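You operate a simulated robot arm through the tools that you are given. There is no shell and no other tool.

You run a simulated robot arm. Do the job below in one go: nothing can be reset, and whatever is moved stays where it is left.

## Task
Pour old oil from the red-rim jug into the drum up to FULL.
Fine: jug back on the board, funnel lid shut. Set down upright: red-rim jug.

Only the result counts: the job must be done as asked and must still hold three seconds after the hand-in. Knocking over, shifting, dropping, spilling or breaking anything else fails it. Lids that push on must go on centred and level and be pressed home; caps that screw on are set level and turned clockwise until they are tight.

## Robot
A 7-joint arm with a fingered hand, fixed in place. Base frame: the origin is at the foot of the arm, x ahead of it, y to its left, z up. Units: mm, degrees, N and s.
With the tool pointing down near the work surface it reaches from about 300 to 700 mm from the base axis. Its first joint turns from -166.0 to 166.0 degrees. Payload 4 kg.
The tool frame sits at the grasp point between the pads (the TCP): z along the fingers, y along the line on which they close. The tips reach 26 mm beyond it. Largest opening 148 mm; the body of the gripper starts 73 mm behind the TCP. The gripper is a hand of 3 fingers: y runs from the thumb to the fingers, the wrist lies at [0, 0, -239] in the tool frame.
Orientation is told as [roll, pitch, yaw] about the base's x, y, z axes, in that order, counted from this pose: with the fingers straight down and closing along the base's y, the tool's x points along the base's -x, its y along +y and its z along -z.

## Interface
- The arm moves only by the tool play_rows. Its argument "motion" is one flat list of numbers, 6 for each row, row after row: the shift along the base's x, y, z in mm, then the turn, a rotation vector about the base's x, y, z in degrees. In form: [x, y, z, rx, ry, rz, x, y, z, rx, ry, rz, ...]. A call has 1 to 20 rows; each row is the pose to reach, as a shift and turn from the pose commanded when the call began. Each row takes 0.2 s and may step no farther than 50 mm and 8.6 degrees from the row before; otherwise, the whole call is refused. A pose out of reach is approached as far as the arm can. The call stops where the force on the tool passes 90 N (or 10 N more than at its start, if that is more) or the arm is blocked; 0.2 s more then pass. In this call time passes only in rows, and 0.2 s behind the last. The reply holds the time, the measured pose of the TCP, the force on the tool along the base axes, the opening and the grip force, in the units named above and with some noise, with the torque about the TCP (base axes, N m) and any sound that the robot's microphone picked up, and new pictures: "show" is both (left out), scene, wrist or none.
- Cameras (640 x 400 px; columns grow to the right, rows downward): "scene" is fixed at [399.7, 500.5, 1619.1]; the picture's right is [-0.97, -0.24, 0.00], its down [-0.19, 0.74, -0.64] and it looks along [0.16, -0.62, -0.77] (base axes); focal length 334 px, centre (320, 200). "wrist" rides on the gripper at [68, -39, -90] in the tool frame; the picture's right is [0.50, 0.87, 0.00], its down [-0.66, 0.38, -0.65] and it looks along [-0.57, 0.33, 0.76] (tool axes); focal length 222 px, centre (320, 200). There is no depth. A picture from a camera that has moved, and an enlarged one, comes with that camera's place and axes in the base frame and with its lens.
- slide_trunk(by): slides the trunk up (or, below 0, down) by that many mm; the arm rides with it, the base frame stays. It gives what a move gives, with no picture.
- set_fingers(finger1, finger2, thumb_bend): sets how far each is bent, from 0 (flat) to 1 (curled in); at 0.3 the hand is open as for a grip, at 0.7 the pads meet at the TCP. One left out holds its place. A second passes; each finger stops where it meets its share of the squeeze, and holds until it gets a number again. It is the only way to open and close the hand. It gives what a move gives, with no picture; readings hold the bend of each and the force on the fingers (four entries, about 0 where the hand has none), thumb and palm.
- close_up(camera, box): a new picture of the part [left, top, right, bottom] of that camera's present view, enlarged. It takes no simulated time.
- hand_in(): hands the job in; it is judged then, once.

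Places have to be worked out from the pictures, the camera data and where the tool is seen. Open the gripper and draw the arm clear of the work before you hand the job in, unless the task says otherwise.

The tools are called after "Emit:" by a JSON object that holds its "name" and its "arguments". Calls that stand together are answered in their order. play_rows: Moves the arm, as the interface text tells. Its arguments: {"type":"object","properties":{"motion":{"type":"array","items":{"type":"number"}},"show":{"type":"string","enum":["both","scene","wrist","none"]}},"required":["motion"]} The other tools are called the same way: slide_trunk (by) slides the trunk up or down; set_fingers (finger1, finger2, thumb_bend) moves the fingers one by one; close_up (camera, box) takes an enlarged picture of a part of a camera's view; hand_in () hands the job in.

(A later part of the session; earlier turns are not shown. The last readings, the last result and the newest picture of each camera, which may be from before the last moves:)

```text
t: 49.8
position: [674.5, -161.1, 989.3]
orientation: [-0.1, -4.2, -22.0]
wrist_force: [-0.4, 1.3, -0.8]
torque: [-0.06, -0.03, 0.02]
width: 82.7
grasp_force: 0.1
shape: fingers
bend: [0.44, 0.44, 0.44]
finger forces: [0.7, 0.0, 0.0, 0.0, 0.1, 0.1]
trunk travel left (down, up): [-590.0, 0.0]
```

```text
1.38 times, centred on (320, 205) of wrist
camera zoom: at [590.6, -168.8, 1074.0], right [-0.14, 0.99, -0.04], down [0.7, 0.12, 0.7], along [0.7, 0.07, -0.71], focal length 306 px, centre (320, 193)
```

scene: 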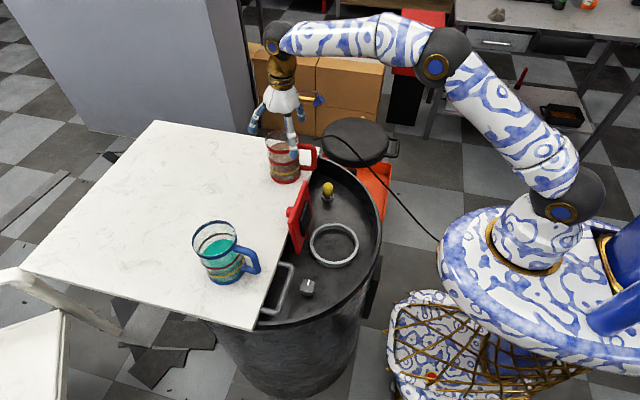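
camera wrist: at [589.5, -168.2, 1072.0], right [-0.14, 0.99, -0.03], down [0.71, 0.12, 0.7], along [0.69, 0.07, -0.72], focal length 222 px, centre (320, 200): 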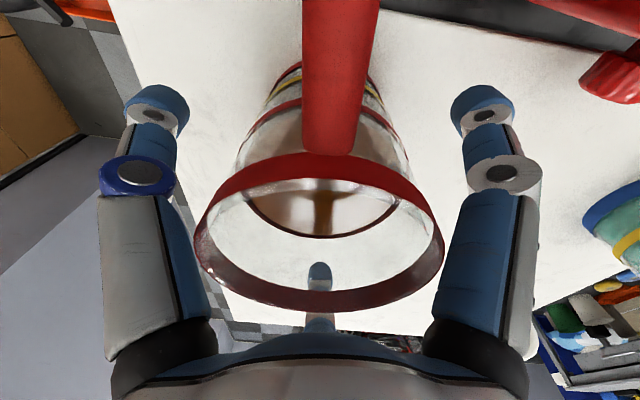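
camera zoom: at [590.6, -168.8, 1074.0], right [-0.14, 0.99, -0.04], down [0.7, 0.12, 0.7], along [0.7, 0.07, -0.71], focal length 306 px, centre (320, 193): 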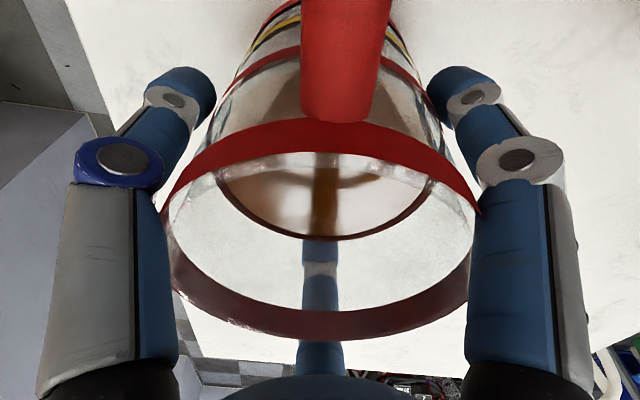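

Emit:
{"name": "set_fingers", "arguments": {"finger1": 0.52, "finger2": 0.52, "thumb_bend": 0.52}}

Emit:
{"name": "set_fingers", "arguments": {"finger1": 0.62, "finger2": 0.62, "thumb_bend": 0.62}}

Emit:
{"name": "close_up", "arguments": {"camera": "scene", "box": [240, 100, 340, 190]}}

Emit:
{"name": "close_up", "arguments": {"camera": "wrist", "box": [90, 60, 550, 350]}}

```text
t: 50.8
position: [674.0, -161.0, 990.4]
orientation: [-0.1, -4.2, -22.1]
wrist_force: [-0.7, -0.7, 0.8]
torque: [-0.01, 0.12, 0.01]
width: 71.8
grasp_force: 7.6
shape: fingers
bend: [0.46, 0.49, 0.49]
finger forces: [5.4, 3.4, 0.0, 0.0, 6.4, 0.1]
trunk travel left (down, up): [-590.0, 0.0]
```

```text
t: 51.8
position: [673.9, -161.4, 990.7]
orientation: [0.0, -4.2, -22.0]
wrist_force: [0.8, -2.4, 3.4]
torque: [-0.3, 0.15, 0.09]
width: 70.7
grasp_force: 22.7
shape: fingers
bend: [0.46, 0.5, 0.52]
finger forces: [13.2, 13.7, 0.0, 0.0, 19.1, 0.0]
trunk travel left (down, up): [-590.0, 0.0]
```

```text
4.44 times, centred on (290, 145) of scene
camera zoom: at [399.7, 500.5, 1619.1], right [-0.97, -0.24, 0.0], down [-0.19, 0.74, -0.64], along [0.16, -0.62, -0.77], focal length 1485 px, centre (453, 444)
```

zoom: 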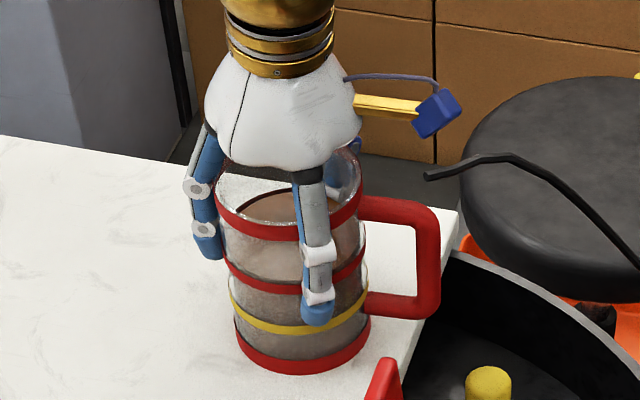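

```text
1.38 times, centred on (320, 205) of wrist
camera zoom: at [590.4, -169.1, 1074.2], right [-0.14, 0.99, -0.04], down [0.7, 0.12, 0.7], along [0.7, 0.07, -0.71], focal length 306 px, centre (320, 193)
```

zoom: 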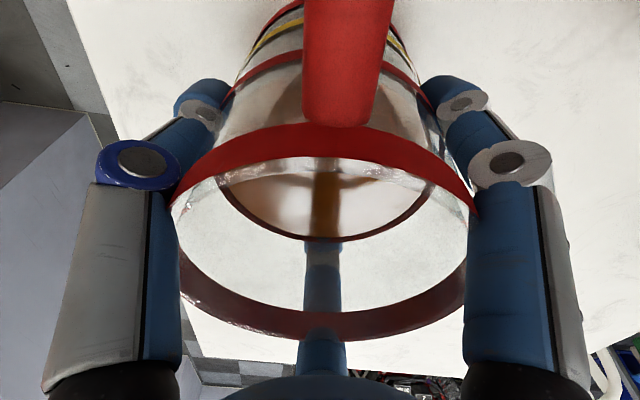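

All three fingers have contact at 13–19 N. I'll tighten the grip and try a gentle 12 mm lift.

Emit:
{"name": "set_fingers", "arguments": {"finger1": 0.75, "finger2": 0.75, "thumb_bend": 0.75}}

Emit:
{"name": "play_rows", "arguments": {"motion": [0, 0, 4, 0, 0, 0, 0, 0, 8, 0, 0, 0, 0, 0, 12, 0, 0, 0], "show": "none"}}

Emit:
{"name": "close_up", "arguments": {"camera": "scene", "box": [240, 100, 340, 190]}}

```text
t: 52.8
position: [674.4, -161.2, 990.3]
orientation: [0.0, -4.2, -22.1]
wrist_force: [-0.4, -2.7, 3.4]
torque: [-0.39, 0.19, 0.04]
width: 70.9
grasp_force: 29.2
shape: fingers
bend: [0.46, 0.49, 0.53]
finger forces: [15.9, 17.2, 0.0, 0.0, 25.1, 0.0]
trunk travel left (down, up): [-590.0, 0.0]
```

```text
t: 53.6
position: [675.8, -161.1, 1001.5]
orientation: [0.0, -4.2, -22.1]
wrist_force: [0.0, 0.9, -3.1]
torque: [0.0, -0.04, 0.03]
width: 70.5
grasp_force: 29.4
shape: fingers
bend: [0.46, 0.49, 0.53]
finger forces: [17.2, 17.9, 0.0, 0.0, 23.9, 0.0]
trunk travel left (down, up): [-590.0, 0.0]
```

```text
4.44 times, centred on (290, 145) of scene
camera zoom: at [399.7, 500.5, 1619.1], right [-0.97, -0.24, 0.0], down [-0.19, 0.74, -0.64], along [0.16, -0.62, -0.77], focal length 1485 px, centre (453, 444)
```

zoom: 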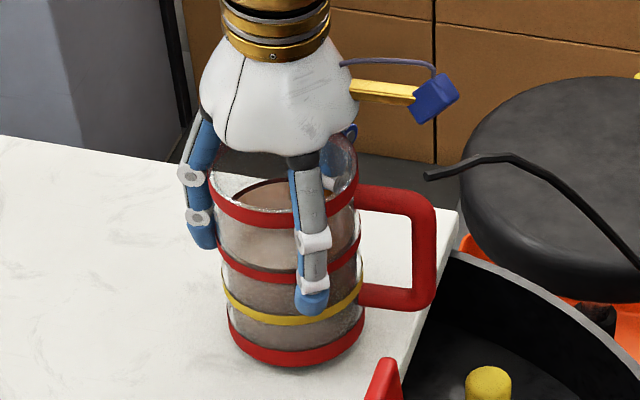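

The jug is lifted cleanly at about 3 N load with a steady grip. I'll carry it upright to the robot side of the open lid and over toward the funnel, turning -38° so the pour gap faces -y.

Emit:
{"name": "play_rows", "arguments": {"motion": [-4, 0, 14, 0, 0, 0, -14, 0, 28, 0, 0, 0, -34, 0, 38, 0, 0, 0, -60, 0, 43, 0, 0, 0, -88, 0, 45, 0, 0, 0, -116, 0, 45, 0, 0, 0, -144, 0, 45, 0, 0, 0, -172, 0, 45, 0, 0, 0, -195, 2, 45, 0, 0, 0, -205, 14, 45, 0, 0, -3.8, -208, 36, 45, 0, 0, -7.6, -208, 62, 45, 0, 0, -11.4, -208, 90, 45, 0, 0, -15.2, -208, 118, 45, 0, 0, -19, -208, 146, 45, 0, 0, -22.8, -208, 174, 45, 0, 0, -26.6, -208, 200, 45, 0, 0, -30.4, -208, 221, 45, 0, 0, -34.2, -208, 235, 45, 0, 0, -38], "show": "both"}}

Emit:
{"name": "close_up", "arguments": {"camera": "scene", "box": [270, 140, 410, 270]}}

```text
t: 57.6
position: [465.2, 74.4, 1045.1]
orientation: [-0.1, -4.3, -60.2]
wrist_force: [1.1, 0.0, -3.9]
torque: [-0.06, -0.02, -0.03]
width: 70.6
grasp_force: 29.0
shape: fingers
bend: [0.46, 0.49, 0.53]
finger forces: [17.0, 17.5, 0.1, 0.0, 23.3, 0.1]
trunk travel left (down, up): [-590.0, 0.0]
camera wrist: at [395.1, 119.2, 1129.2], right [0.5, 0.86, -0.04], down [0.63, -0.34, 0.7], along [0.59, -0.38, -0.71], focal length 222 px, centre (320, 200)
```

scene: 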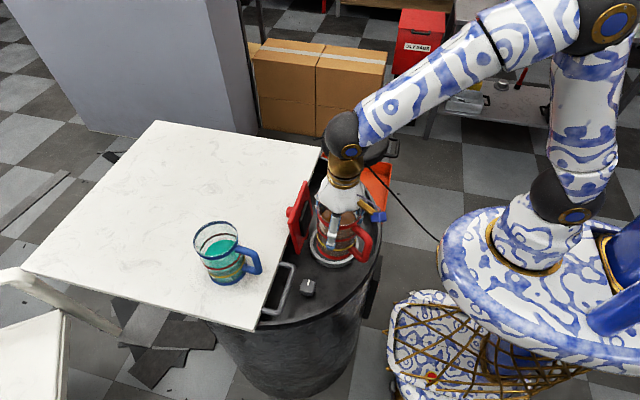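
wrist: 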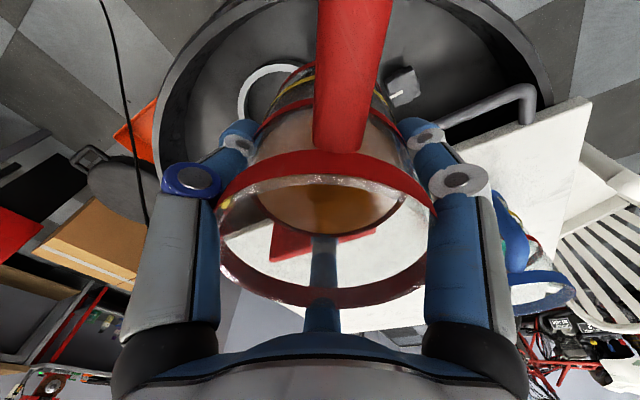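

```text
3.08 times, centred on (340, 205) of scene
camera zoom: at [399.7, 500.5, 1619.1], right [-0.97, -0.24, 0.0], down [-0.19, 0.74, -0.64], along [0.16, -0.62, -0.77], focal length 1028 px, centre (258, 185)
```

zoom: 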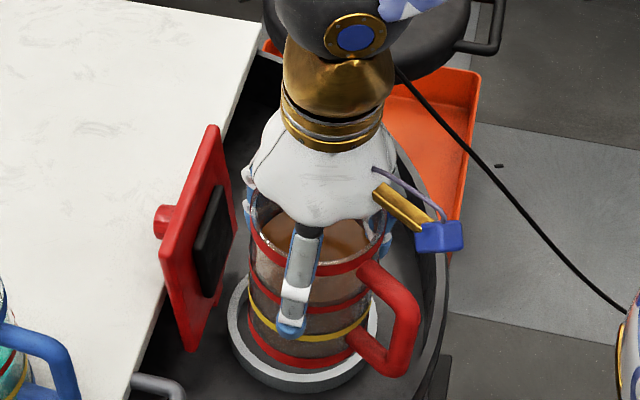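

The jug is upright over the drum beside the open lid, and the funnel centre is at about (486,10). I'll lower to pouring height and start tilting toward -y, pausing at 25° to check pose and grip.

Emit:
{"name": "play_rows", "arguments": {"motion": [4, -5, -25, 0, 0, 0, 8, -10, -50, 0, 0, 0, 11, -13.5, -70, 0, 0, 0], "show": "none"}}

Emit:
{"name": "play_rows", "arguments": {"motion": [0, 0, 0, 5, 0, 0, 0, 0, 0, 10, 0, 0, 0, 0, 0, 15, 0, 0, 0, 0, 0, 20, 0, 0, 0, 0, 0, 25, 0, 0], "show": "both"}}

Emit:
{"name": "close_up", "arguments": {"camera": "scene", "box": [270, 150, 410, 280]}}

```text
t: 58.4
position: [477.9, 59.6, 973.0]
orientation: [0.1, -4.3, -60.2]
wrist_force: [-0.8, -0.9, -2.9]
torque: [-0.01, -0.02, -0.02]
width: 70.6
grasp_force: 29.2
shape: fingers
bend: [0.46, 0.49, 0.53]
finger forces: [17.2, 17.7, 0.1, 0.0, 23.5, 0.0]
trunk travel left (down, up): [-590.0, 0.0]
```

```text
t: 59.6
position: [478.7, 60.0, 975.2]
orientation: [12.8, 17.6, -58.6]
wrist_force: [0.2, 1.0, -3.9]
torque: [-0.06, -0.07, 0.01]
width: 70.6
grasp_force: 29.1
shape: fingers
bend: [0.46, 0.49, 0.53]
finger forces: [16.4, 17.8, 0.0, 0.1, 23.7, 0.0]
trunk travel left (down, up): [-590.0, 0.0]
camera wrist: at [406.9, 64.9, 1069.9], right [0.5, 0.8, 0.33], down [0.63, -0.6, 0.49], along [0.59, -0.04, -0.8], focal length 222 px, centre (320, 200)
```

scene: 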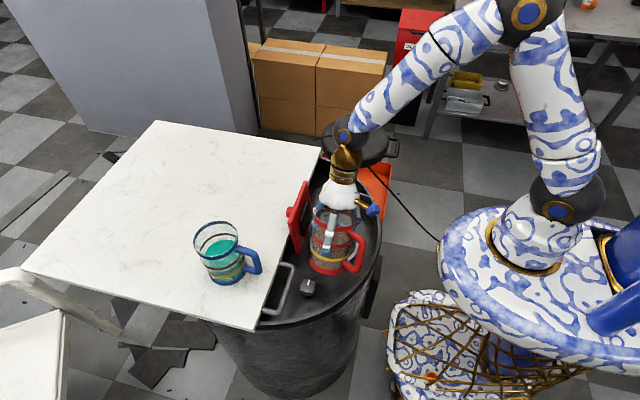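
wrist: 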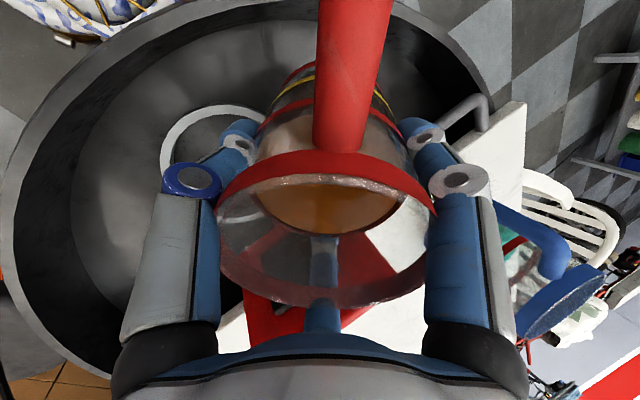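

```text
3.08 times, centred on (340, 215) of scene
camera zoom: at [399.7, 500.5, 1619.1], right [-0.97, -0.24, 0.0], down [-0.19, 0.74, -0.64], along [0.16, -0.62, -0.77], focal length 1028 px, centre (258, 154)
```

zoom: 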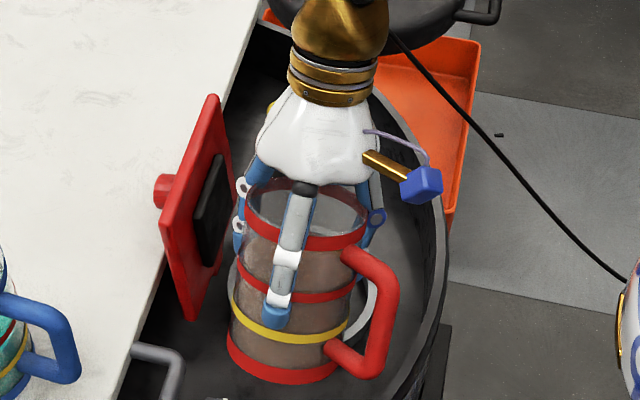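

At 25° the grip is steady and nothing flows yet. I'll tilt on slowly to 38° and watch the lip.

Emit:
{"name": "play_rows", "arguments": {"motion": [0, 0, 0, 3, 0, 0, 0, 0, 0, 6, 0, 0, 0, 0, 0, 9, 0, 0, 0, 0, 0, 11, 0, 0, 0, 0, 0, 13, 0, 0], "show": "wrist"}}

Emit:
{"name": "close_up", "arguments": {"camera": "scene", "box": [270, 150, 410, 280]}}

```text
t: 60.8
position: [478.0, 58.8, 974.3]
orientation: [20.4, 28.5, -55.6]
wrist_force: [-0.1, 0.3, -3.6]
torque: [-0.09, -0.02, -0.01]
width: 70.5
grasp_force: 29.0
shape: fingers
bend: [0.46, 0.49, 0.53]
finger forces: [16.0, 17.7, 0.0, 0.0, 23.8, 0.0]
trunk travel left (down, up): [-590.0, 0.0]
camera wrist: at [407.5, 42.9, 1069.2], right [0.5, 0.7, 0.5], down [0.63, -0.7, 0.34], along [0.59, 0.14, -0.79], focal length 222 px, centre (320, 200)
```

wrist: 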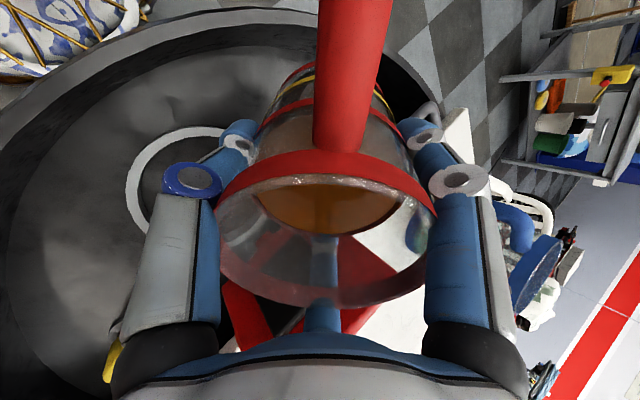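

```text
3.08 times, centred on (340, 215) of scene
camera zoom: at [399.7, 500.5, 1619.1], right [-0.97, -0.24, 0.0], down [-0.19, 0.74, -0.64], along [0.16, -0.62, -0.77], focal length 1028 px, centre (258, 154)
```

zoom: 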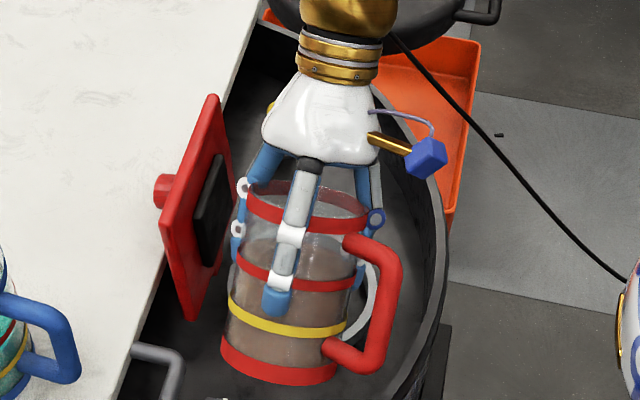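

No flow at 38° yet. I'll tilt to 44° in small steps and look for a stream at the -y lip.

Emit:
{"name": "play_rows", "arguments": {"motion": [0, 0, 0, 2, 0, 0, 0, 0, 0, 4, 0, 0, 0, 0, 0, 6, 0, 0, 0, 0, 0, 6, 0, 0], "show": "wrist"}}

Emit:
{"name": "close_up", "arguments": {"camera": "scene", "box": [270, 150, 410, 280]}}

```text
t: 61.8
position: [478.2, 60.0, 974.9]
orientation: [24.5, 33.3, -53.5]
wrist_force: [0.2, 0.7, -3.6]
torque: [-0.09, -0.03, 0.01]
width: 70.4
grasp_force: 29.1
shape: fingers
bend: [0.46, 0.49, 0.53]
finger forces: [16.0, 17.9, 0.0, 0.0, 23.9, 0.1]
trunk travel left (down, up): [-590.0, 0.0]
camera wrist: at [406.9, 33.3, 1066.8], right [0.5, 0.65, 0.57], down [0.63, -0.73, 0.27], along [0.59, 0.23, -0.77], focal length 222 px, centre (320, 200)
```

wrist: 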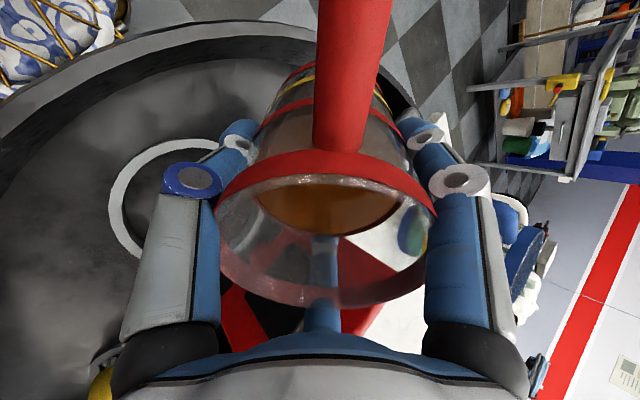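

```text
3.08 times, centred on (340, 215) of scene
camera zoom: at [399.7, 500.5, 1619.1], right [-0.97, -0.24, 0.0], down [-0.19, 0.74, -0.64], along [0.16, -0.62, -0.77], focal length 1028 px, centre (258, 154)
```

zoom: 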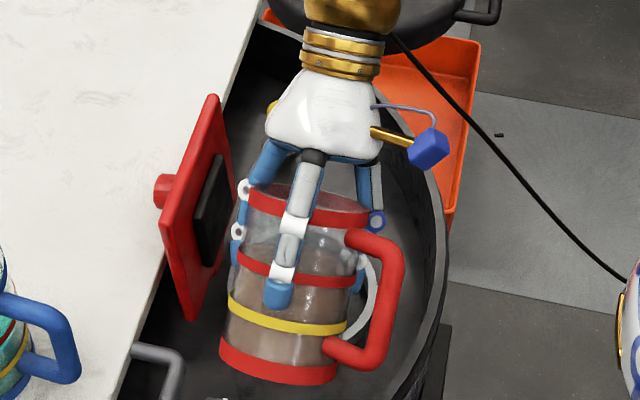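

Emit:
{"name": "play_rows", "arguments": {"motion": [0, 0, 0, 2, 0, 0, 0, 0, 0, 4, 0, 0, 0, 0, 0, 4, 0, 0], "show": "wrist"}}

Emit:
{"name": "close_up", "arguments": {"camera": "wrist", "box": [90, 130, 450, 360]}}

Emit:
{"name": "close_up", "arguments": {"camera": "scene", "box": [290, 180, 390, 270]}}

```text
t: 62.6
position: [477.3, 60.4, 974.7]
orientation: [27.4, 36.4, -51.9]
wrist_force: [0.1, -0.4, -3.2]
torque: [-0.09, -0.01, 0.0]
width: 70.5
grasp_force: 28.3
shape: fingers
bend: [0.46, 0.49, 0.53]
finger forces: [16.0, 17.8, 0.0, 0.0, 23.9, 0.1]
trunk travel left (down, up): [-590.0, 0.0]
camera wrist: at [407.3, 27.2, 1064.6], right [0.5, 0.6, 0.62], down [0.63, -0.75, 0.22], along [0.59, 0.28, -0.76], focal length 222 px, centre (320, 200)
```

wrist: 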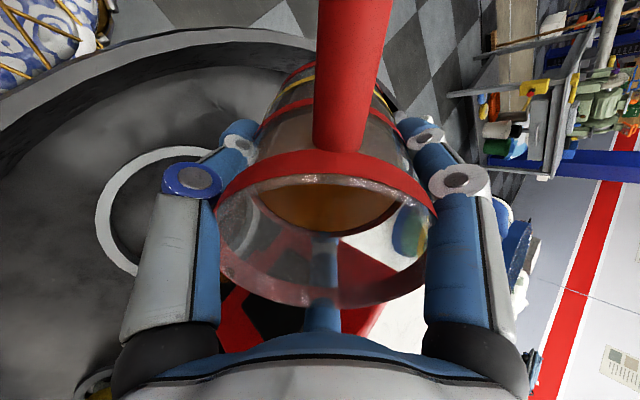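

```text
1.74 times, centred on (270, 245) of wrist
camera zoom: at [407.3, 27.2, 1064.6], right [0.5, 0.6, 0.62], down [0.63, -0.75, 0.22], along [0.59, 0.28, -0.76], focal length 386 px, centre (407, 122)
```

zoom: 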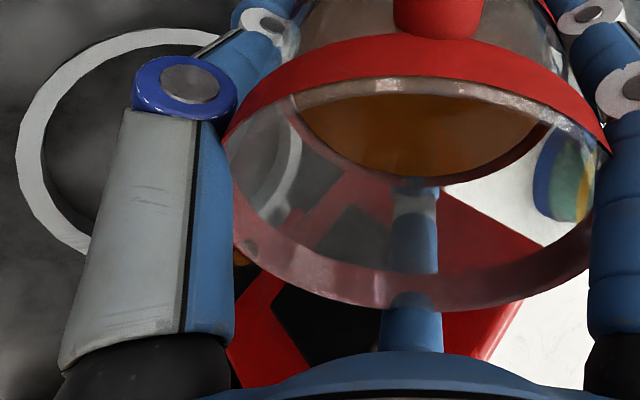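

```text
4.44 times, centred on (340, 225) of scene
camera zoom: at [399.7, 500.5, 1619.1], right [-0.97, -0.24, 0.0], down [-0.19, 0.74, -0.64], along [0.16, -0.62, -0.77], focal length 1485 px, centre (231, 89)
```

zoom: 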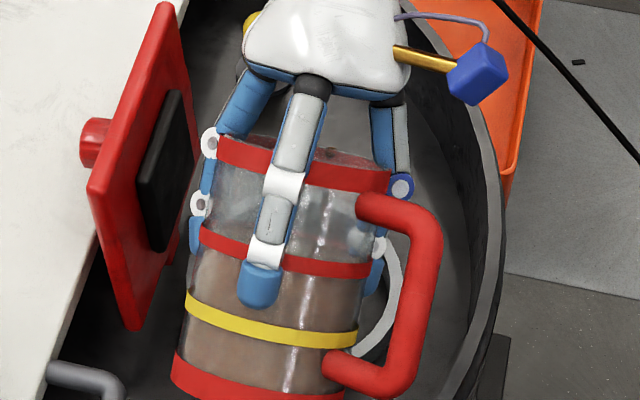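

A small brown trace appears at the lip, so flow may be just starting at 48°. I'll hold this tilt briefly and look again.

Emit:
{"name": "play_rows", "arguments": {"motion": [0, 0, 0, 0, 0, 0, 0, 0, 0, 0, 0, 0], "show": "none"}}

Emit:
{"name": "close_up", "arguments": {"camera": "wrist", "box": [90, 190, 350, 360]}}

Emit:
{"name": "close_up", "arguments": {"camera": "scene", "box": [290, 180, 390, 270]}}

```text
t: 63.2
position: [479.7, 61.3, 974.1]
orientation: [27.4, 36.3, -52.0]
wrist_force: [-0.5, 0.7, -2.8]
torque: [-0.07, -0.07, -0.01]
width: 70.5
grasp_force: 28.9
shape: fingers
bend: [0.46, 0.49, 0.53]
finger forces: [16.0, 17.8, 0.0, 0.0, 23.9, 0.0]
trunk travel left (down, up): [-590.0, 0.0]
```

```text
2.35 times, centred on (220, 275) of wrist
camera zoom: at [407.3, 27.2, 1064.6], right [0.5, 0.61, 0.62], down [0.63, -0.75, 0.22], along [0.59, 0.28, -0.76], focal length 523 px, centre (555, 24)
```

zoom: 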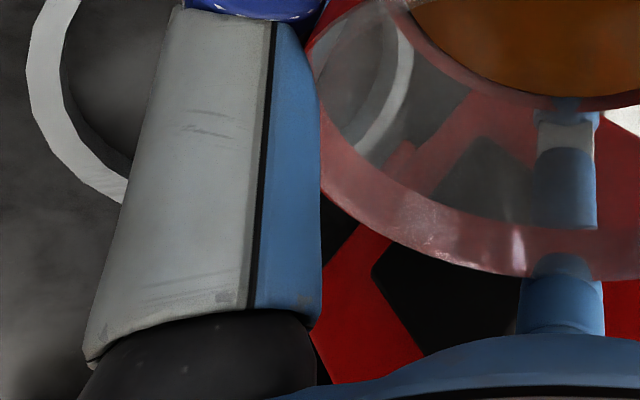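

```text
4.44 times, centred on (340, 225) of scene
camera zoom: at [399.7, 500.5, 1619.1], right [-0.97, -0.24, 0.0], down [-0.19, 0.74, -0.64], along [0.16, -0.62, -0.77], focal length 1485 px, centre (231, 89)
```

zoom: 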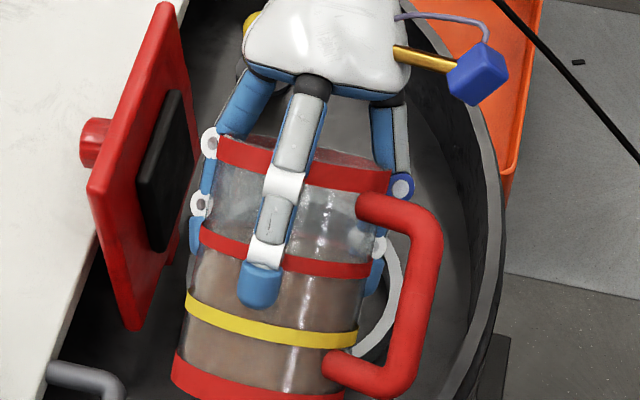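

A bit of oil left the lip and the flow settled, so poured volume follows tilt angle. I'll go to 53°, let it settle, and then check the gauge.

Emit:
{"name": "play_rows", "arguments": {"motion": [0, 0, 0, 1.7, 0, 0, 0, 0, 0, 3.4, 0, 0, 0, 0, 0, 5, 0, 0], "show": "none"}}

Emit:
{"name": "close_up", "arguments": {"camera": "wrist", "box": [90, 130, 450, 360]}}

Emit:
{"name": "close_up", "arguments": {"camera": "scene", "box": [290, 180, 390, 270]}}

```text
t: 64.0
position: [478.1, 59.8, 975.3]
orientation: [31.6, 40.3, -49.4]
wrist_force: [-0.7, 0.7, -2.9]
torque: [-0.1, -0.03, 0.01]
width: 70.4
grasp_force: 28.6
shape: fingers
bend: [0.46, 0.49, 0.53]
finger forces: [15.9, 17.9, 0.0, 0.1, 23.9, 0.0]
trunk travel left (down, up): [-590.0, 0.0]
```

```text
1.74 times, centred on (270, 245) of wrist
camera zoom: at [407.1, 19.2, 1061.4], right [0.5, 0.55, 0.67], down [0.63, -0.76, 0.15], along [0.59, 0.34, -0.73], focal length 386 px, centre (407, 122)
```

zoom: 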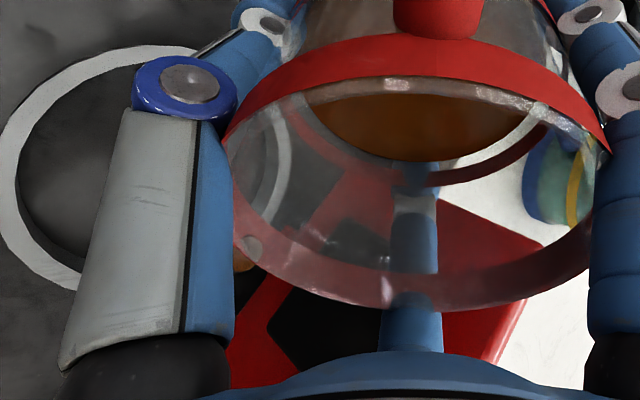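

```text
4.44 times, centred on (340, 225) of scene
camera zoom: at [399.7, 500.5, 1619.1], right [-0.97, -0.24, 0.0], down [-0.19, 0.74, -0.64], along [0.16, -0.62, -0.77], focal length 1485 px, centre (231, 89)
```

zoom: 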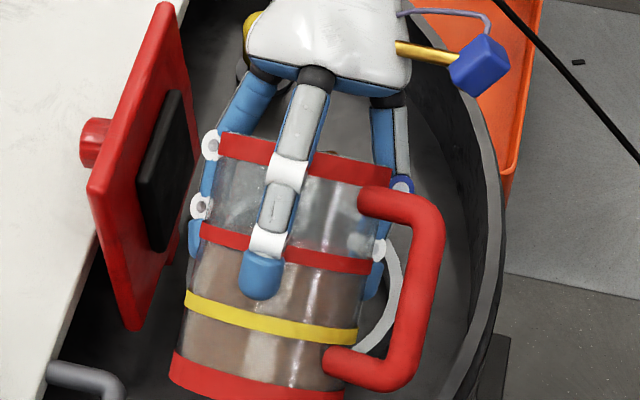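

Flow is visible at the lip, above the funnel. I'll hold half a second to let it settle and check the drum top for stray oil.

Emit:
{"name": "play_rows", "arguments": {"motion": [0, 0, 0, 0, 0, 0, 0, 0, 0, 0, 0, 0, 0, 0, 0, 0, 0, 0], "show": "none"}}

Emit:
{"name": "close_up", "arguments": {"camera": "wrist", "box": [0, 0, 460, 360]}}

Emit:
{"name": "close_up", "arguments": {"camera": "scene", "box": [290, 160, 400, 270]}}

```text
t: 64.8
position: [477.8, 60.0, 974.1]
orientation: [31.3, 40.3, -49.4]
wrist_force: [0.8, -0.6, -2.3]
torque: [-0.1, -0.04, -0.01]
width: 70.6
grasp_force: 29.2
shape: fingers
bend: [0.46, 0.49, 0.53]
finger forces: [15.8, 17.9, 0.0, 0.0, 24.0, 0.1]
trunk travel left (down, up): [-590.0, 0.0]
```

```text
1.11 times, centred on (230, 180) of wrist
camera zoom: at [407.0, 19.3, 1061.4], right [0.5, 0.55, 0.67], down [0.63, -0.76, 0.15], along [0.59, 0.34, -0.73], focal length 247 px, centre (420, 222)
```

zoom: 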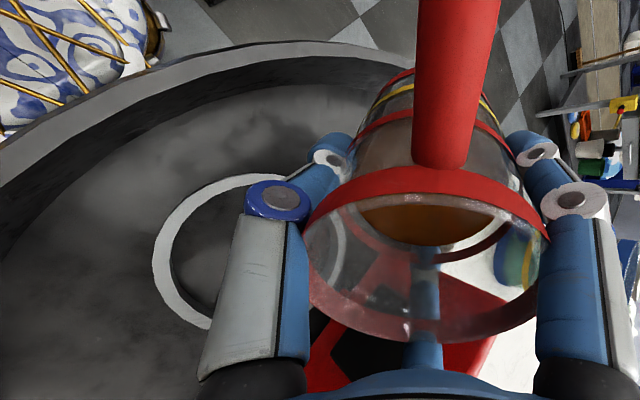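

```text
3.64 times, centred on (345, 215) of scene
camera zoom: at [399.7, 500.5, 1619.1], right [-0.97, -0.24, 0.0], down [-0.19, 0.74, -0.64], along [0.16, -0.62, -0.77], focal length 1215 px, centre (229, 146)
```

zoom: 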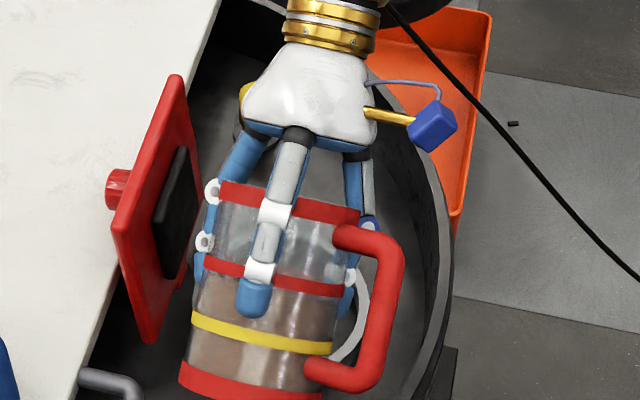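

No stray oil anywhere. I'll tilt back upright and then carry the jug to a spot where the wrist camera can see the gauge.

Emit:
{"name": "play_rows", "arguments": {"motion": [0, 0, 4, -7, 0, 0, 0, 0, 9, -14, 0, 0, 0, 0, 14, -21, 0, 0, 0, 0, 19, -28, 0, 0, 0, 0, 24, -35, 0, 0, 0, 0, 29, -42, 0, 0, 0, 0, 33, -48, 0, 0, 0, 0, 36, -53, 0, 0], "show": "none"}}

Emit:
{"name": "play_rows", "arguments": {"motion": [-12, 8, 0, 0, 0, -3, -36, 24, 0, 0, 0, -7, -62, 42, 0, 0, 0, -11, -88, 60, 0, 0, 0, -15, -114, 78, 0, 0, 0, -19, -140, 96, 0, 0, 0, -23, -164, 112, 0, 0, 0, -27, -182, 124, 0, 0, 0, -30, -190, 130, 0, 0, 0, -32], "show": "both"}}

```text
t: 66.6
position: [478.4, 60.4, 1011.3]
orientation: [0.0, -4.3, -60.1]
wrist_force: [0.4, 0.1, -3.0]
torque: [-0.04, -0.02, -0.01]
width: 70.6
grasp_force: 28.7
shape: fingers
bend: [0.46, 0.49, 0.53]
finger forces: [16.4, 17.2, 0.1, 0.0, 23.1, 0.1]
trunk travel left (down, up): [-590.0, 0.0]
```

```text
t: 68.6
position: [288.3, 190.2, 1012.9]
orientation: [0.0, -4.2, -92.2]
wrist_force: [-0.3, 0.1, -3.3]
torque: [-0.02, 0.0, 0.02]
width: 70.4
grasp_force: 28.5
shape: fingers
bend: [0.46, 0.49, 0.53]
finger forces: [16.5, 17.1, 0.0, 0.0, 23.0, 0.0]
trunk travel left (down, up): [-590.0, 0.0]
camera wrist: at [251.3, 265.7, 1095.8], right [0.88, 0.47, -0.04], down [0.35, -0.62, 0.7], along [0.3, -0.63, -0.71], focal length 222 px, centre (320, 200)
```

scene: 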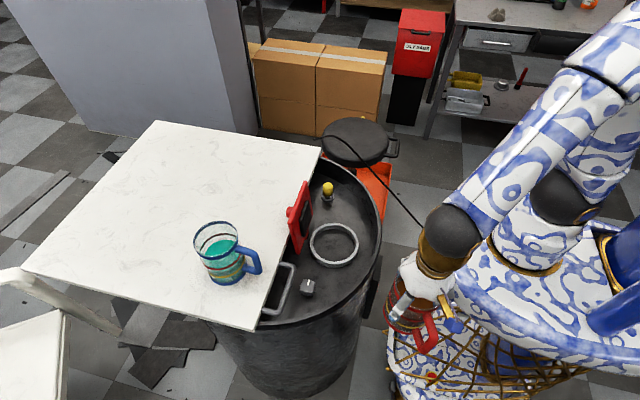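
wrist: 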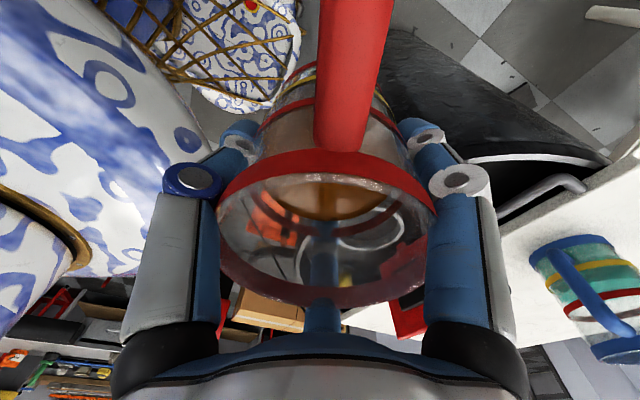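

From here the jug hides the gauge. I'll turn the hand back to about -22° and move further to +y, so the gauge falls into the clear upper-left part of the wrist view.

Emit:
{"name": "play_rows", "arguments": {"motion": [2, 12, 0, 0, 0, 8, 6, 26, 0, 0, 0, 16, 10, 40, 0, 0, 0, 24, 14, 54, 0, 0, 0, 32, 18, 66, 0, 0, 0, 40, 20, 76, -8, 0, 0, 48, 22, 84, -18, 0, 0, 56, 22, 88, -28, 0, 0, 64, 22, 90, -36, 0, 0, 70], "show": "wrist"}}

Emit:
{"name": "close_up", "arguments": {"camera": "wrist", "box": [110, 10, 250, 110]}}

```text
t: 70.6
position: [311.2, 280.4, 975.4]
orientation: [0.1, -4.2, -21.9]
wrist_force: [0.1, 0.4, -2.8]
torque: [0.01, -0.1, -0.03]
width: 70.4
grasp_force: 28.7
shape: fingers
bend: [0.46, 0.49, 0.53]
finger forces: [16.5, 17.1, 0.0, 0.1, 22.9, 0.0]
trunk travel left (down, up): [-590.0, 0.0]
camera wrist: at [226.9, 272.0, 1059.9], right [-0.14, 0.99, -0.04], down [0.7, 0.12, 0.7], along [0.7, 0.07, -0.71], focal length 222 px, centre (320, 200)
```

wrist: 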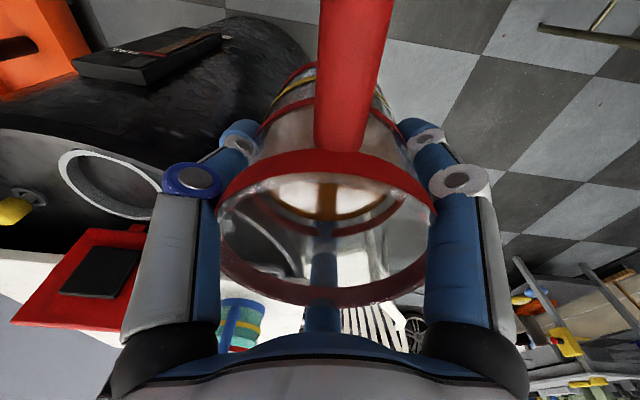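

```text
4.00 times, centred on (180, 60) of wrist
camera zoom: at [226.9, 272.0, 1059.9], right [-0.14, 0.99, -0.04], down [0.7, 0.12, 0.7], along [0.7, 0.07, -0.71], focal length 888 px, centre (880, 760)
```

zoom: 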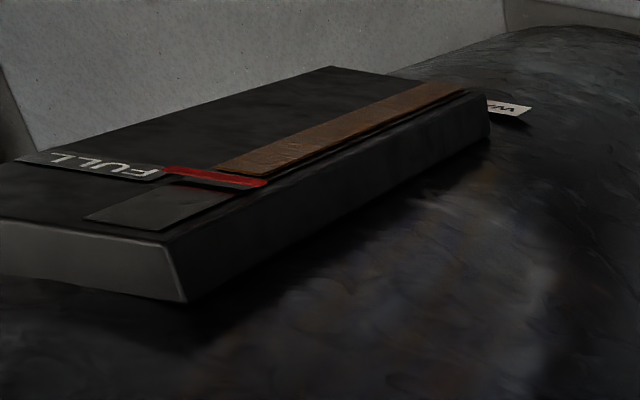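

The gauge is in clear view here, and the bar has risen close to the red line. I'll enlarge that area.

Emit:
{"name": "close_up", "arguments": {"camera": "wrist", "box": [125, 40, 185, 80]}}

Emit:
{"name": "close_up", "arguments": {"camera": "wrist", "box": [140, 44, 172, 64]}}

```text
10.00 times, centred on (155, 60) of wrist
camera zoom: at [226.9, 272.0, 1059.9], right [-0.14, 0.99, -0.04], down [0.7, 0.12, 0.7], along [0.7, 0.07, -0.71], focal length 2221 px, centre (1970, 1600)
```

zoom: 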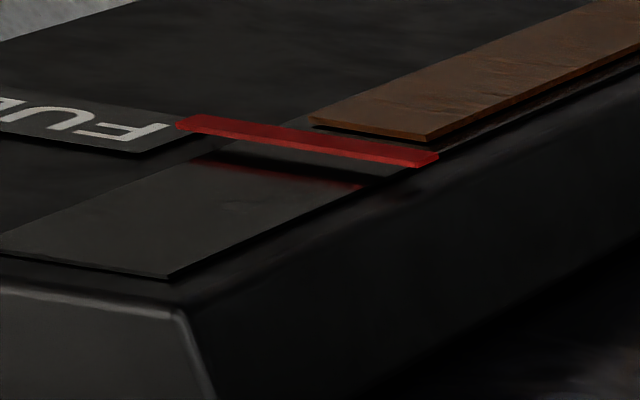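

```text
16.00 times, centred on (156, 54) of wrist
camera zoom: at [226.9, 272.0, 1059.9], right [-0.14, 0.99, -0.04], down [0.7, 0.12, 0.7], along [0.7, 0.07, -0.71], focal length 3554 px, centre (2944, 2536)
```

zoom: 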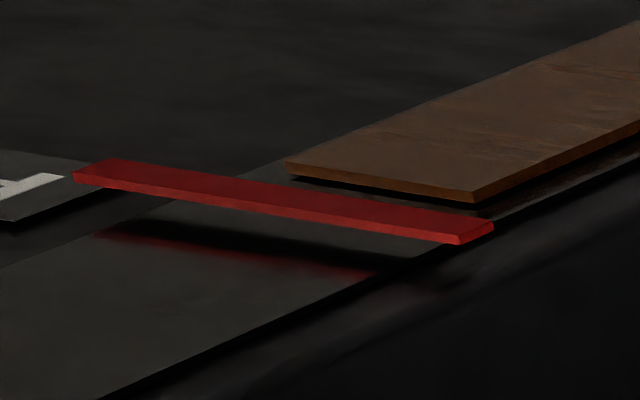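

Measured in this pose, the bar end is about 12 mm below the red line's lower edge and about 15.7 mm below its middle, so it has risen about 6 mm so far. I'll go back over the funnel and pour more.

Emit:
{"name": "play_rows", "arguments": {"motion": [0, 0, 18, 0, 0, -2, 4, -6, 34, 0, 0, -5, 18, -24, 36, 0, 0, -9, 36, -47, 36, 0, 0, -13, 55, -72, 36, 0, 0, -18, 74, -97, 36, 0, 0, -22, 93, -122, 36, 0, 0, -26, 112, -147, 36, 0, 0, -30, 131, -172, 36, 0, 0, -34, 148, -195, 36, 0, 0, -37, 160, -211, 36, 0, 0, -38, 167, -220, 36, 0, 0, -38], "show": "none"}}

Emit:
{"name": "play_rows", "arguments": {"motion": [0, 0, -9, 7, 0, 0, 0, 0, -18, 14, 0, 0, 0, 0, -27, 21, 0, 0, 0, 0, -36, 28, 0, 0, 0, 0, -36, 35, 0, 0, 0, 0, -36, 42, 0, 0, 0, 0, -36, 48, 0, 0, 0, 0, -36, 52, 0, 0, 0, 0, -36, 54, 0, 0, 0, 0, -36, 56, 0, 0, 0, 0, -36, 57.5, 0, 0, 0, 0, -36, 57.5, 0, 0, 0, 0, -36, 57.5, 0, 0], "show": "wrist"}}

Emit:
{"name": "close_up", "arguments": {"camera": "scene", "box": [290, 160, 400, 270]}}

```text
t: 73.2
position: [475.9, 61.0, 1010.6]
orientation: [0.0, -4.2, -60.1]
wrist_force: [-0.3, 0.0, -2.7]
torque: [-0.07, 0.01, 0.0]
width: 70.4
grasp_force: 28.2
shape: fingers
bend: [0.46, 0.49, 0.53]
finger forces: [16.6, 17.0, 0.1, 0.0, 22.9, 0.1]
trunk travel left (down, up): [-590.0, 0.0]
```

```text
t: 76.0
position: [477.0, 59.6, 975.1]
orientation: [35.5, 43.6, -46.6]
wrist_force: [-0.3, -0.6, -3.0]
torque: [-0.12, -0.03, 0.02]
width: 70.6
grasp_force: 27.9
shape: fingers
bend: [0.46, 0.49, 0.53]
finger forces: [15.8, 16.8, 0.0, 0.1, 23.5, 0.0]
trunk travel left (down, up): [-590.0, 0.0]
camera wrist: at [406.2, 12.6, 1057.9], right [0.5, 0.49, 0.71], down [0.63, -0.77, 0.09], along [0.59, 0.4, -0.7], focal length 222 px, centre (320, 200)
```

wrist: 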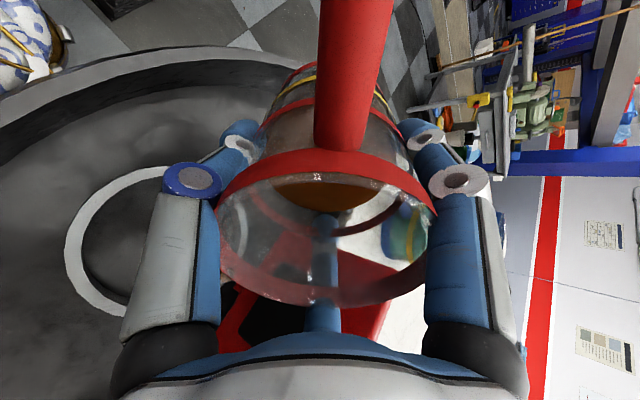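

```text
3.64 times, centred on (345, 215) of scene
camera zoom: at [399.7, 500.5, 1619.1], right [-0.97, -0.24, 0.0], down [-0.19, 0.74, -0.64], along [0.16, -0.62, -0.77], focal length 1215 px, centre (229, 146)
```

zoom: 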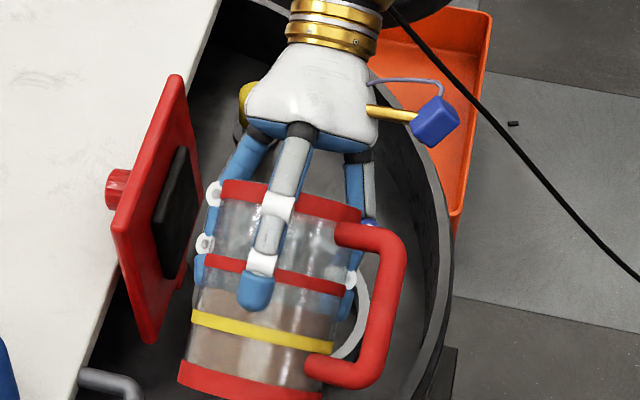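

Flow at 57.5° has settled with no stray oil. By my estimate 60° is still safely short of FULL, so I'll go there, settle, and return to the same gauge pose.

Emit:
{"name": "play_rows", "arguments": {"motion": [0, 0, 0, 1.3, 0, 0, 0, 0, 0, 2.5, 0, 0, 0, 0, 0, 2.5, 0, 0, 0, 0, 0, 2.5, 0, 0, 0, 0, 0, 2.5, 0, 0], "show": "none"}}

Emit:
{"name": "close_up", "arguments": {"camera": "wrist", "box": [0, 0, 460, 360]}}

Emit:
{"name": "play_rows", "arguments": {"motion": [0, 0, 0, -7, 0, 0, 0, 0, 0, -14, 0, 0, 0, 0, 6, -21, 0, 0, 0, 0, 12, -28, 0, 0, 0, 0, 20, -35, 0, 0, 0, 0, 26, -42, 0, 0, 0, 0, 31, -49, 0, 0, 0, 0, 36, -55, 0, 0, 0, 0, 36, -60, 0, 0], "show": "none"}}

Emit:
{"name": "play_rows", "arguments": {"motion": [-7, 9, 0, 0, 0, 1, -19, 25, 0, 0, 0, 4, -36, 48, 0, 0, 0, 8, -55, 73, 0, 0, 0, 12, -74, 98, 0, 0, 0, 16, -93, 123, 0, 0, 0, 20, -112, 148, 0, 0, 0, 24, -131, 173, 0, 0, 0, 29, -149, 196, 0, 0, 0, 33, -163, 214, -2, 0, 0, 36, -167, 220, -18, 0, 0, 38, -167, 220, -36, 0, 0, 38], "show": "wrist"}}

Emit:
{"name": "close_up", "arguments": {"camera": "wrist", "box": [140, 44, 172, 64]}}

```text
t: 77.2
position: [477.8, 60.7, 976.2]
orientation: [37.8, 45.4, -44.9]
wrist_force: [0.7, 0.1, -3.2]
torque: [-0.12, -0.07, 0.0]
width: 70.8
grasp_force: 27.9
shape: fingers
bend: [0.46, 0.49, 0.53]
finger forces: [15.8, 16.8, 0.0, 0.0, 23.5, 0.0]
trunk travel left (down, up): [-590.0, 0.0]
```

```text
1.11 times, centred on (230, 180) of wrist
camera zoom: at [405.9, 9.3, 1055.6], right [0.5, 0.46, 0.73], down [0.63, -0.77, 0.06], along [0.59, 0.43, -0.68], focal length 247 px, centre (420, 222)
```

zoom: 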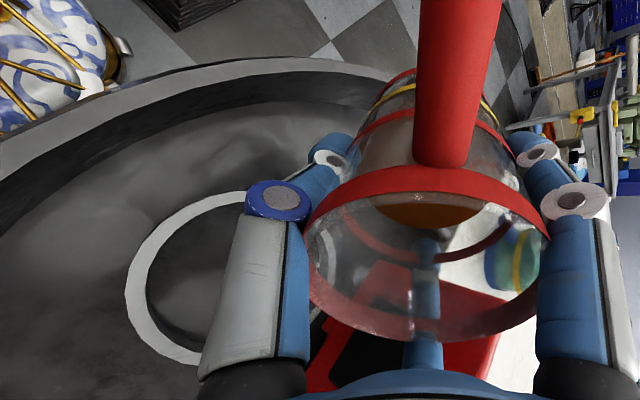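

```text
t: 79.2
position: [477.5, 60.1, 1011.3]
orientation: [0.0, -4.3, -60.2]
wrist_force: [-0.1, 0.0, -3.1]
torque: [-0.02, -0.07, 0.0]
width: 70.3
grasp_force: 27.4
shape: fingers
bend: [0.46, 0.49, 0.53]
finger forces: [16.3, 16.1, 0.1, 0.0, 22.7, 0.0]
trunk travel left (down, up): [-590.0, 0.0]
```

```text
t: 81.8
position: [308.8, 279.3, 974.4]
orientation: [0.0, -4.2, -22.1]
wrist_force: [0.0, -0.2, -3.4]
torque: [-0.03, -0.07, -0.02]
width: 70.3
grasp_force: 27.5
shape: fingers
bend: [0.46, 0.49, 0.54]
finger forces: [16.3, 16.2, 0.0, 0.1, 22.6, 0.0]
trunk travel left (down, up): [-590.0, 0.0]
camera wrist: at [226.3, 271.8, 1058.4], right [-0.14, 0.99, -0.04], down [0.7, 0.12, 0.7], along [0.7, 0.07, -0.71], focal length 222 px, centre (320, 200)
```

wrist: 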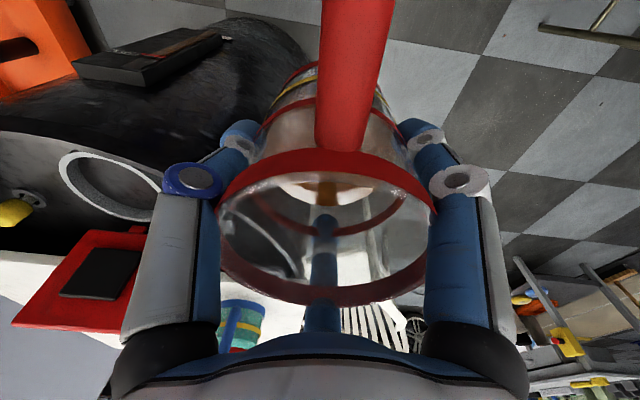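

```text
16.00 times, centred on (156, 54) of wrist
camera zoom: at [226.3, 271.8, 1058.4], right [-0.14, 0.99, -0.04], down [0.7, 0.12, 0.7], along [0.7, 0.07, -0.71], focal length 3554 px, centre (2944, 2536)
```

zoom: 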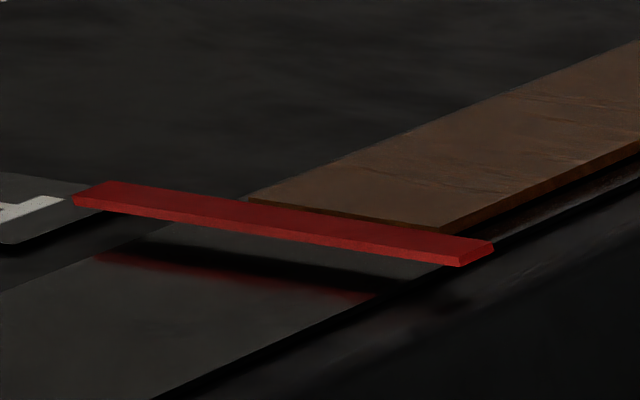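

The bar end is now about 6.6 mm under the line's lower edge and about 9.9 mm under its middle. That fits a jug-geometry model of roughly 15 cm³ per mm, which puts FULL near 72°, so I'll go to 67.5° next and re-check.

Emit:
{"name": "play_rows", "arguments": {"motion": [0, 0, 18, 0, 0, -2, 4, -6, 34, 0, 0, -5, 18, -24, 36, 0, 0, -9, 36, -47, 36, 0, 0, -13, 55, -72, 36, 0, 0, -18, 74, -97, 36, 0, 0, -22, 93, -122, 36, 0, 0, -26, 112, -147, 36, 0, 0, -30, 131, -172, 36, 0, 0, -34, 148, -195, 36, 0, 0, -37, 160, -211, 36, 0, 0, -38, 167, -220, 36, 0, 0, -38], "show": "none"}}

Emit:
{"name": "play_rows", "arguments": {"motion": [0, 0, -9, 7, 0, 0, 0, 0, -18, 14, 0, 0, 0, 0, -27, 21, 0, 0, 0, 0, -36, 28, 0, 0, 0, 0, -36, 35, 0, 0, 0, 0, -36, 42, 0, 0, 0, 0, -36, 49, 0, 0, 0, 0, -36, 55, 0, 0, 0, 0, -36, 59, 0, 0, 0, 0, -36, 61, 0, 0, 0, 0, -36, 63, 0, 0, 0, 0, -36, 65, 0, 0, 0, 0, -36, 66.5, 0, 0, 0, 0, -36, 67.5, 0, 0, 0, 0, -36, 67.5, 0, 0, 0, 0, -36, 67.5, 0, 0, 0, 0, -36, 67.5, 0, 0], "show": "wrist"}}

Emit:
{"name": "close_up", "arguments": {"camera": "scene", "box": [290, 160, 400, 270]}}

```text
t: 84.4
position: [478.3, 56.5, 1011.3]
orientation: [0.2, -4.2, -60.1]
wrist_force: [0.4, 0.2, -2.8]
torque: [-0.09, -0.02, 0.01]
width: 70.6
grasp_force: 27.4
shape: fingers
bend: [0.46, 0.49, 0.54]
finger forces: [16.3, 16.1, 0.0, 0.0, 22.6, 0.1]
trunk travel left (down, up): [-590.0, 0.0]
```

```text
t: 88.0
position: [476.5, 59.6, 975.3]
orientation: [46.3, 50.5, -38.7]
wrist_force: [0.3, -0.1, -2.9]
torque: [-0.14, -0.02, 0.01]
width: 70.5
grasp_force: 27.2
shape: fingers
bend: [0.46, 0.49, 0.53]
finger forces: [15.3, 16.2, 0.0, 0.1, 23.3, 0.0]
trunk travel left (down, up): [-590.0, 0.0]
camera wrist: at [405.6, -0.9, 1048.9], right [0.5, 0.36, 0.78], down [0.63, -0.78, -0.04], along [0.59, 0.52, -0.62], focal length 222 px, centre (320, 200)
```

wrist: 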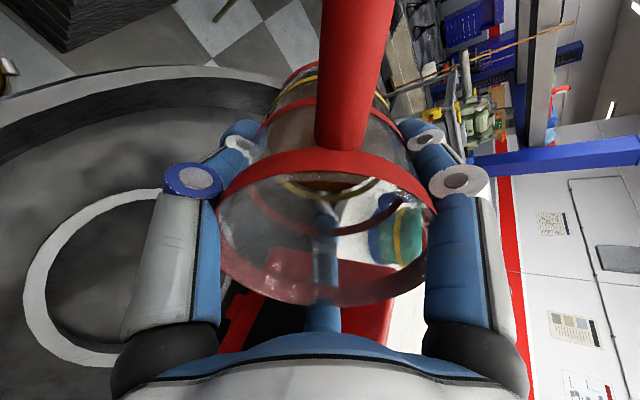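

```text
3.64 times, centred on (345, 215) of scene
camera zoom: at [399.7, 500.5, 1619.1], right [-0.97, -0.24, 0.0], down [-0.19, 0.74, -0.64], along [0.16, -0.62, -0.77], focal length 1215 px, centre (229, 146)
```

zoom: 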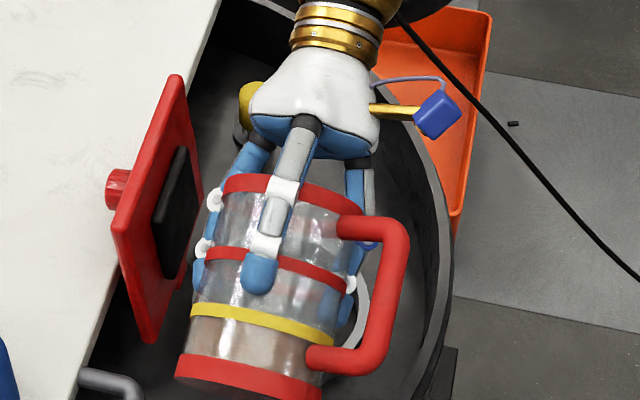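

The pour to 67.5° has settled with the drum top still clean. I'll tilt back and return to the same gauge pose.

Emit:
{"name": "play_rows", "arguments": {"motion": [0, 0, 0, -7, 0, 0, 0, 0, 0, -14, 0, 0, 0, 0, 3, -21, 0, 0, 0, 0, 8, -28, 0, 0, 0, 0, 14, -35, 0, 0, 0, 0, 20, -42, 0, 0, 0, 0, 26, -49, 0, 0, 0, 0, 31, -56, 0, 0, 0, 0, 36, -62, 0, 0, 0, 0, 36, -67.5, 0, 0], "show": "none"}}

Emit:
{"name": "play_rows", "arguments": {"motion": [-7, 9, 0, 0, 0, 1, -19, 25, 0, 0, 0, 4, -36, 48, 0, 0, 0, 8, -55, 73, 0, 0, 0, 12, -74, 98, 0, 0, 0, 16, -93, 123, 0, 0, 0, 20, -112, 148, 0, 0, 0, 24, -131, 173, 0, 0, 0, 29, -149, 196, 0, 0, 0, 33, -163, 214, -2, 0, 0, 36, -167, 220, -18, 0, 0, 38, -167, 220, -36, 0, 0, 38], "show": "none"}}

Emit:
{"name": "close_up", "arguments": {"camera": "wrist", "box": [140, 44, 172, 64]}}

```text
t: 90.2
position: [477.9, 60.0, 1011.8]
orientation: [0.1, -4.3, -60.2]
wrist_force: [0.3, -0.3, -3.0]
torque: [-0.01, -0.05, -0.03]
width: 70.6
grasp_force: 26.9
shape: fingers
bend: [0.46, 0.49, 0.54]
finger forces: [15.8, 15.5, 0.0, 0.0, 22.1, 0.0]
trunk travel left (down, up): [-590.0, 0.0]
```

```text
t: 92.8
position: [311.7, 280.9, 974.3]
orientation: [0.0, -4.2, -22.1]
wrist_force: [-0.3, -0.1, -3.5]
torque: [0.01, -0.02, -0.01]
width: 70.5
grasp_force: 26.9
shape: fingers
bend: [0.46, 0.49, 0.54]
finger forces: [15.8, 15.5, 0.0, 0.1, 22.1, 0.0]
trunk travel left (down, up): [-590.0, 0.0]
```

```text
16.00 times, centred on (156, 54) of wrist
camera zoom: at [226.7, 272.6, 1059.9], right [-0.14, 0.99, -0.04], down [0.7, 0.12, 0.7], along [0.7, 0.07, -0.71], focal length 3554 px, centre (2944, 2536)
```

zoom: 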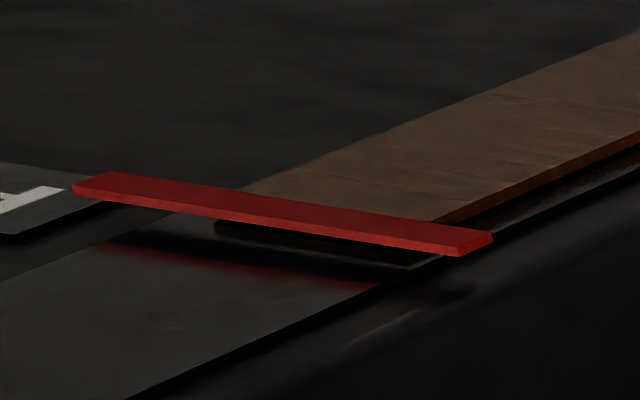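

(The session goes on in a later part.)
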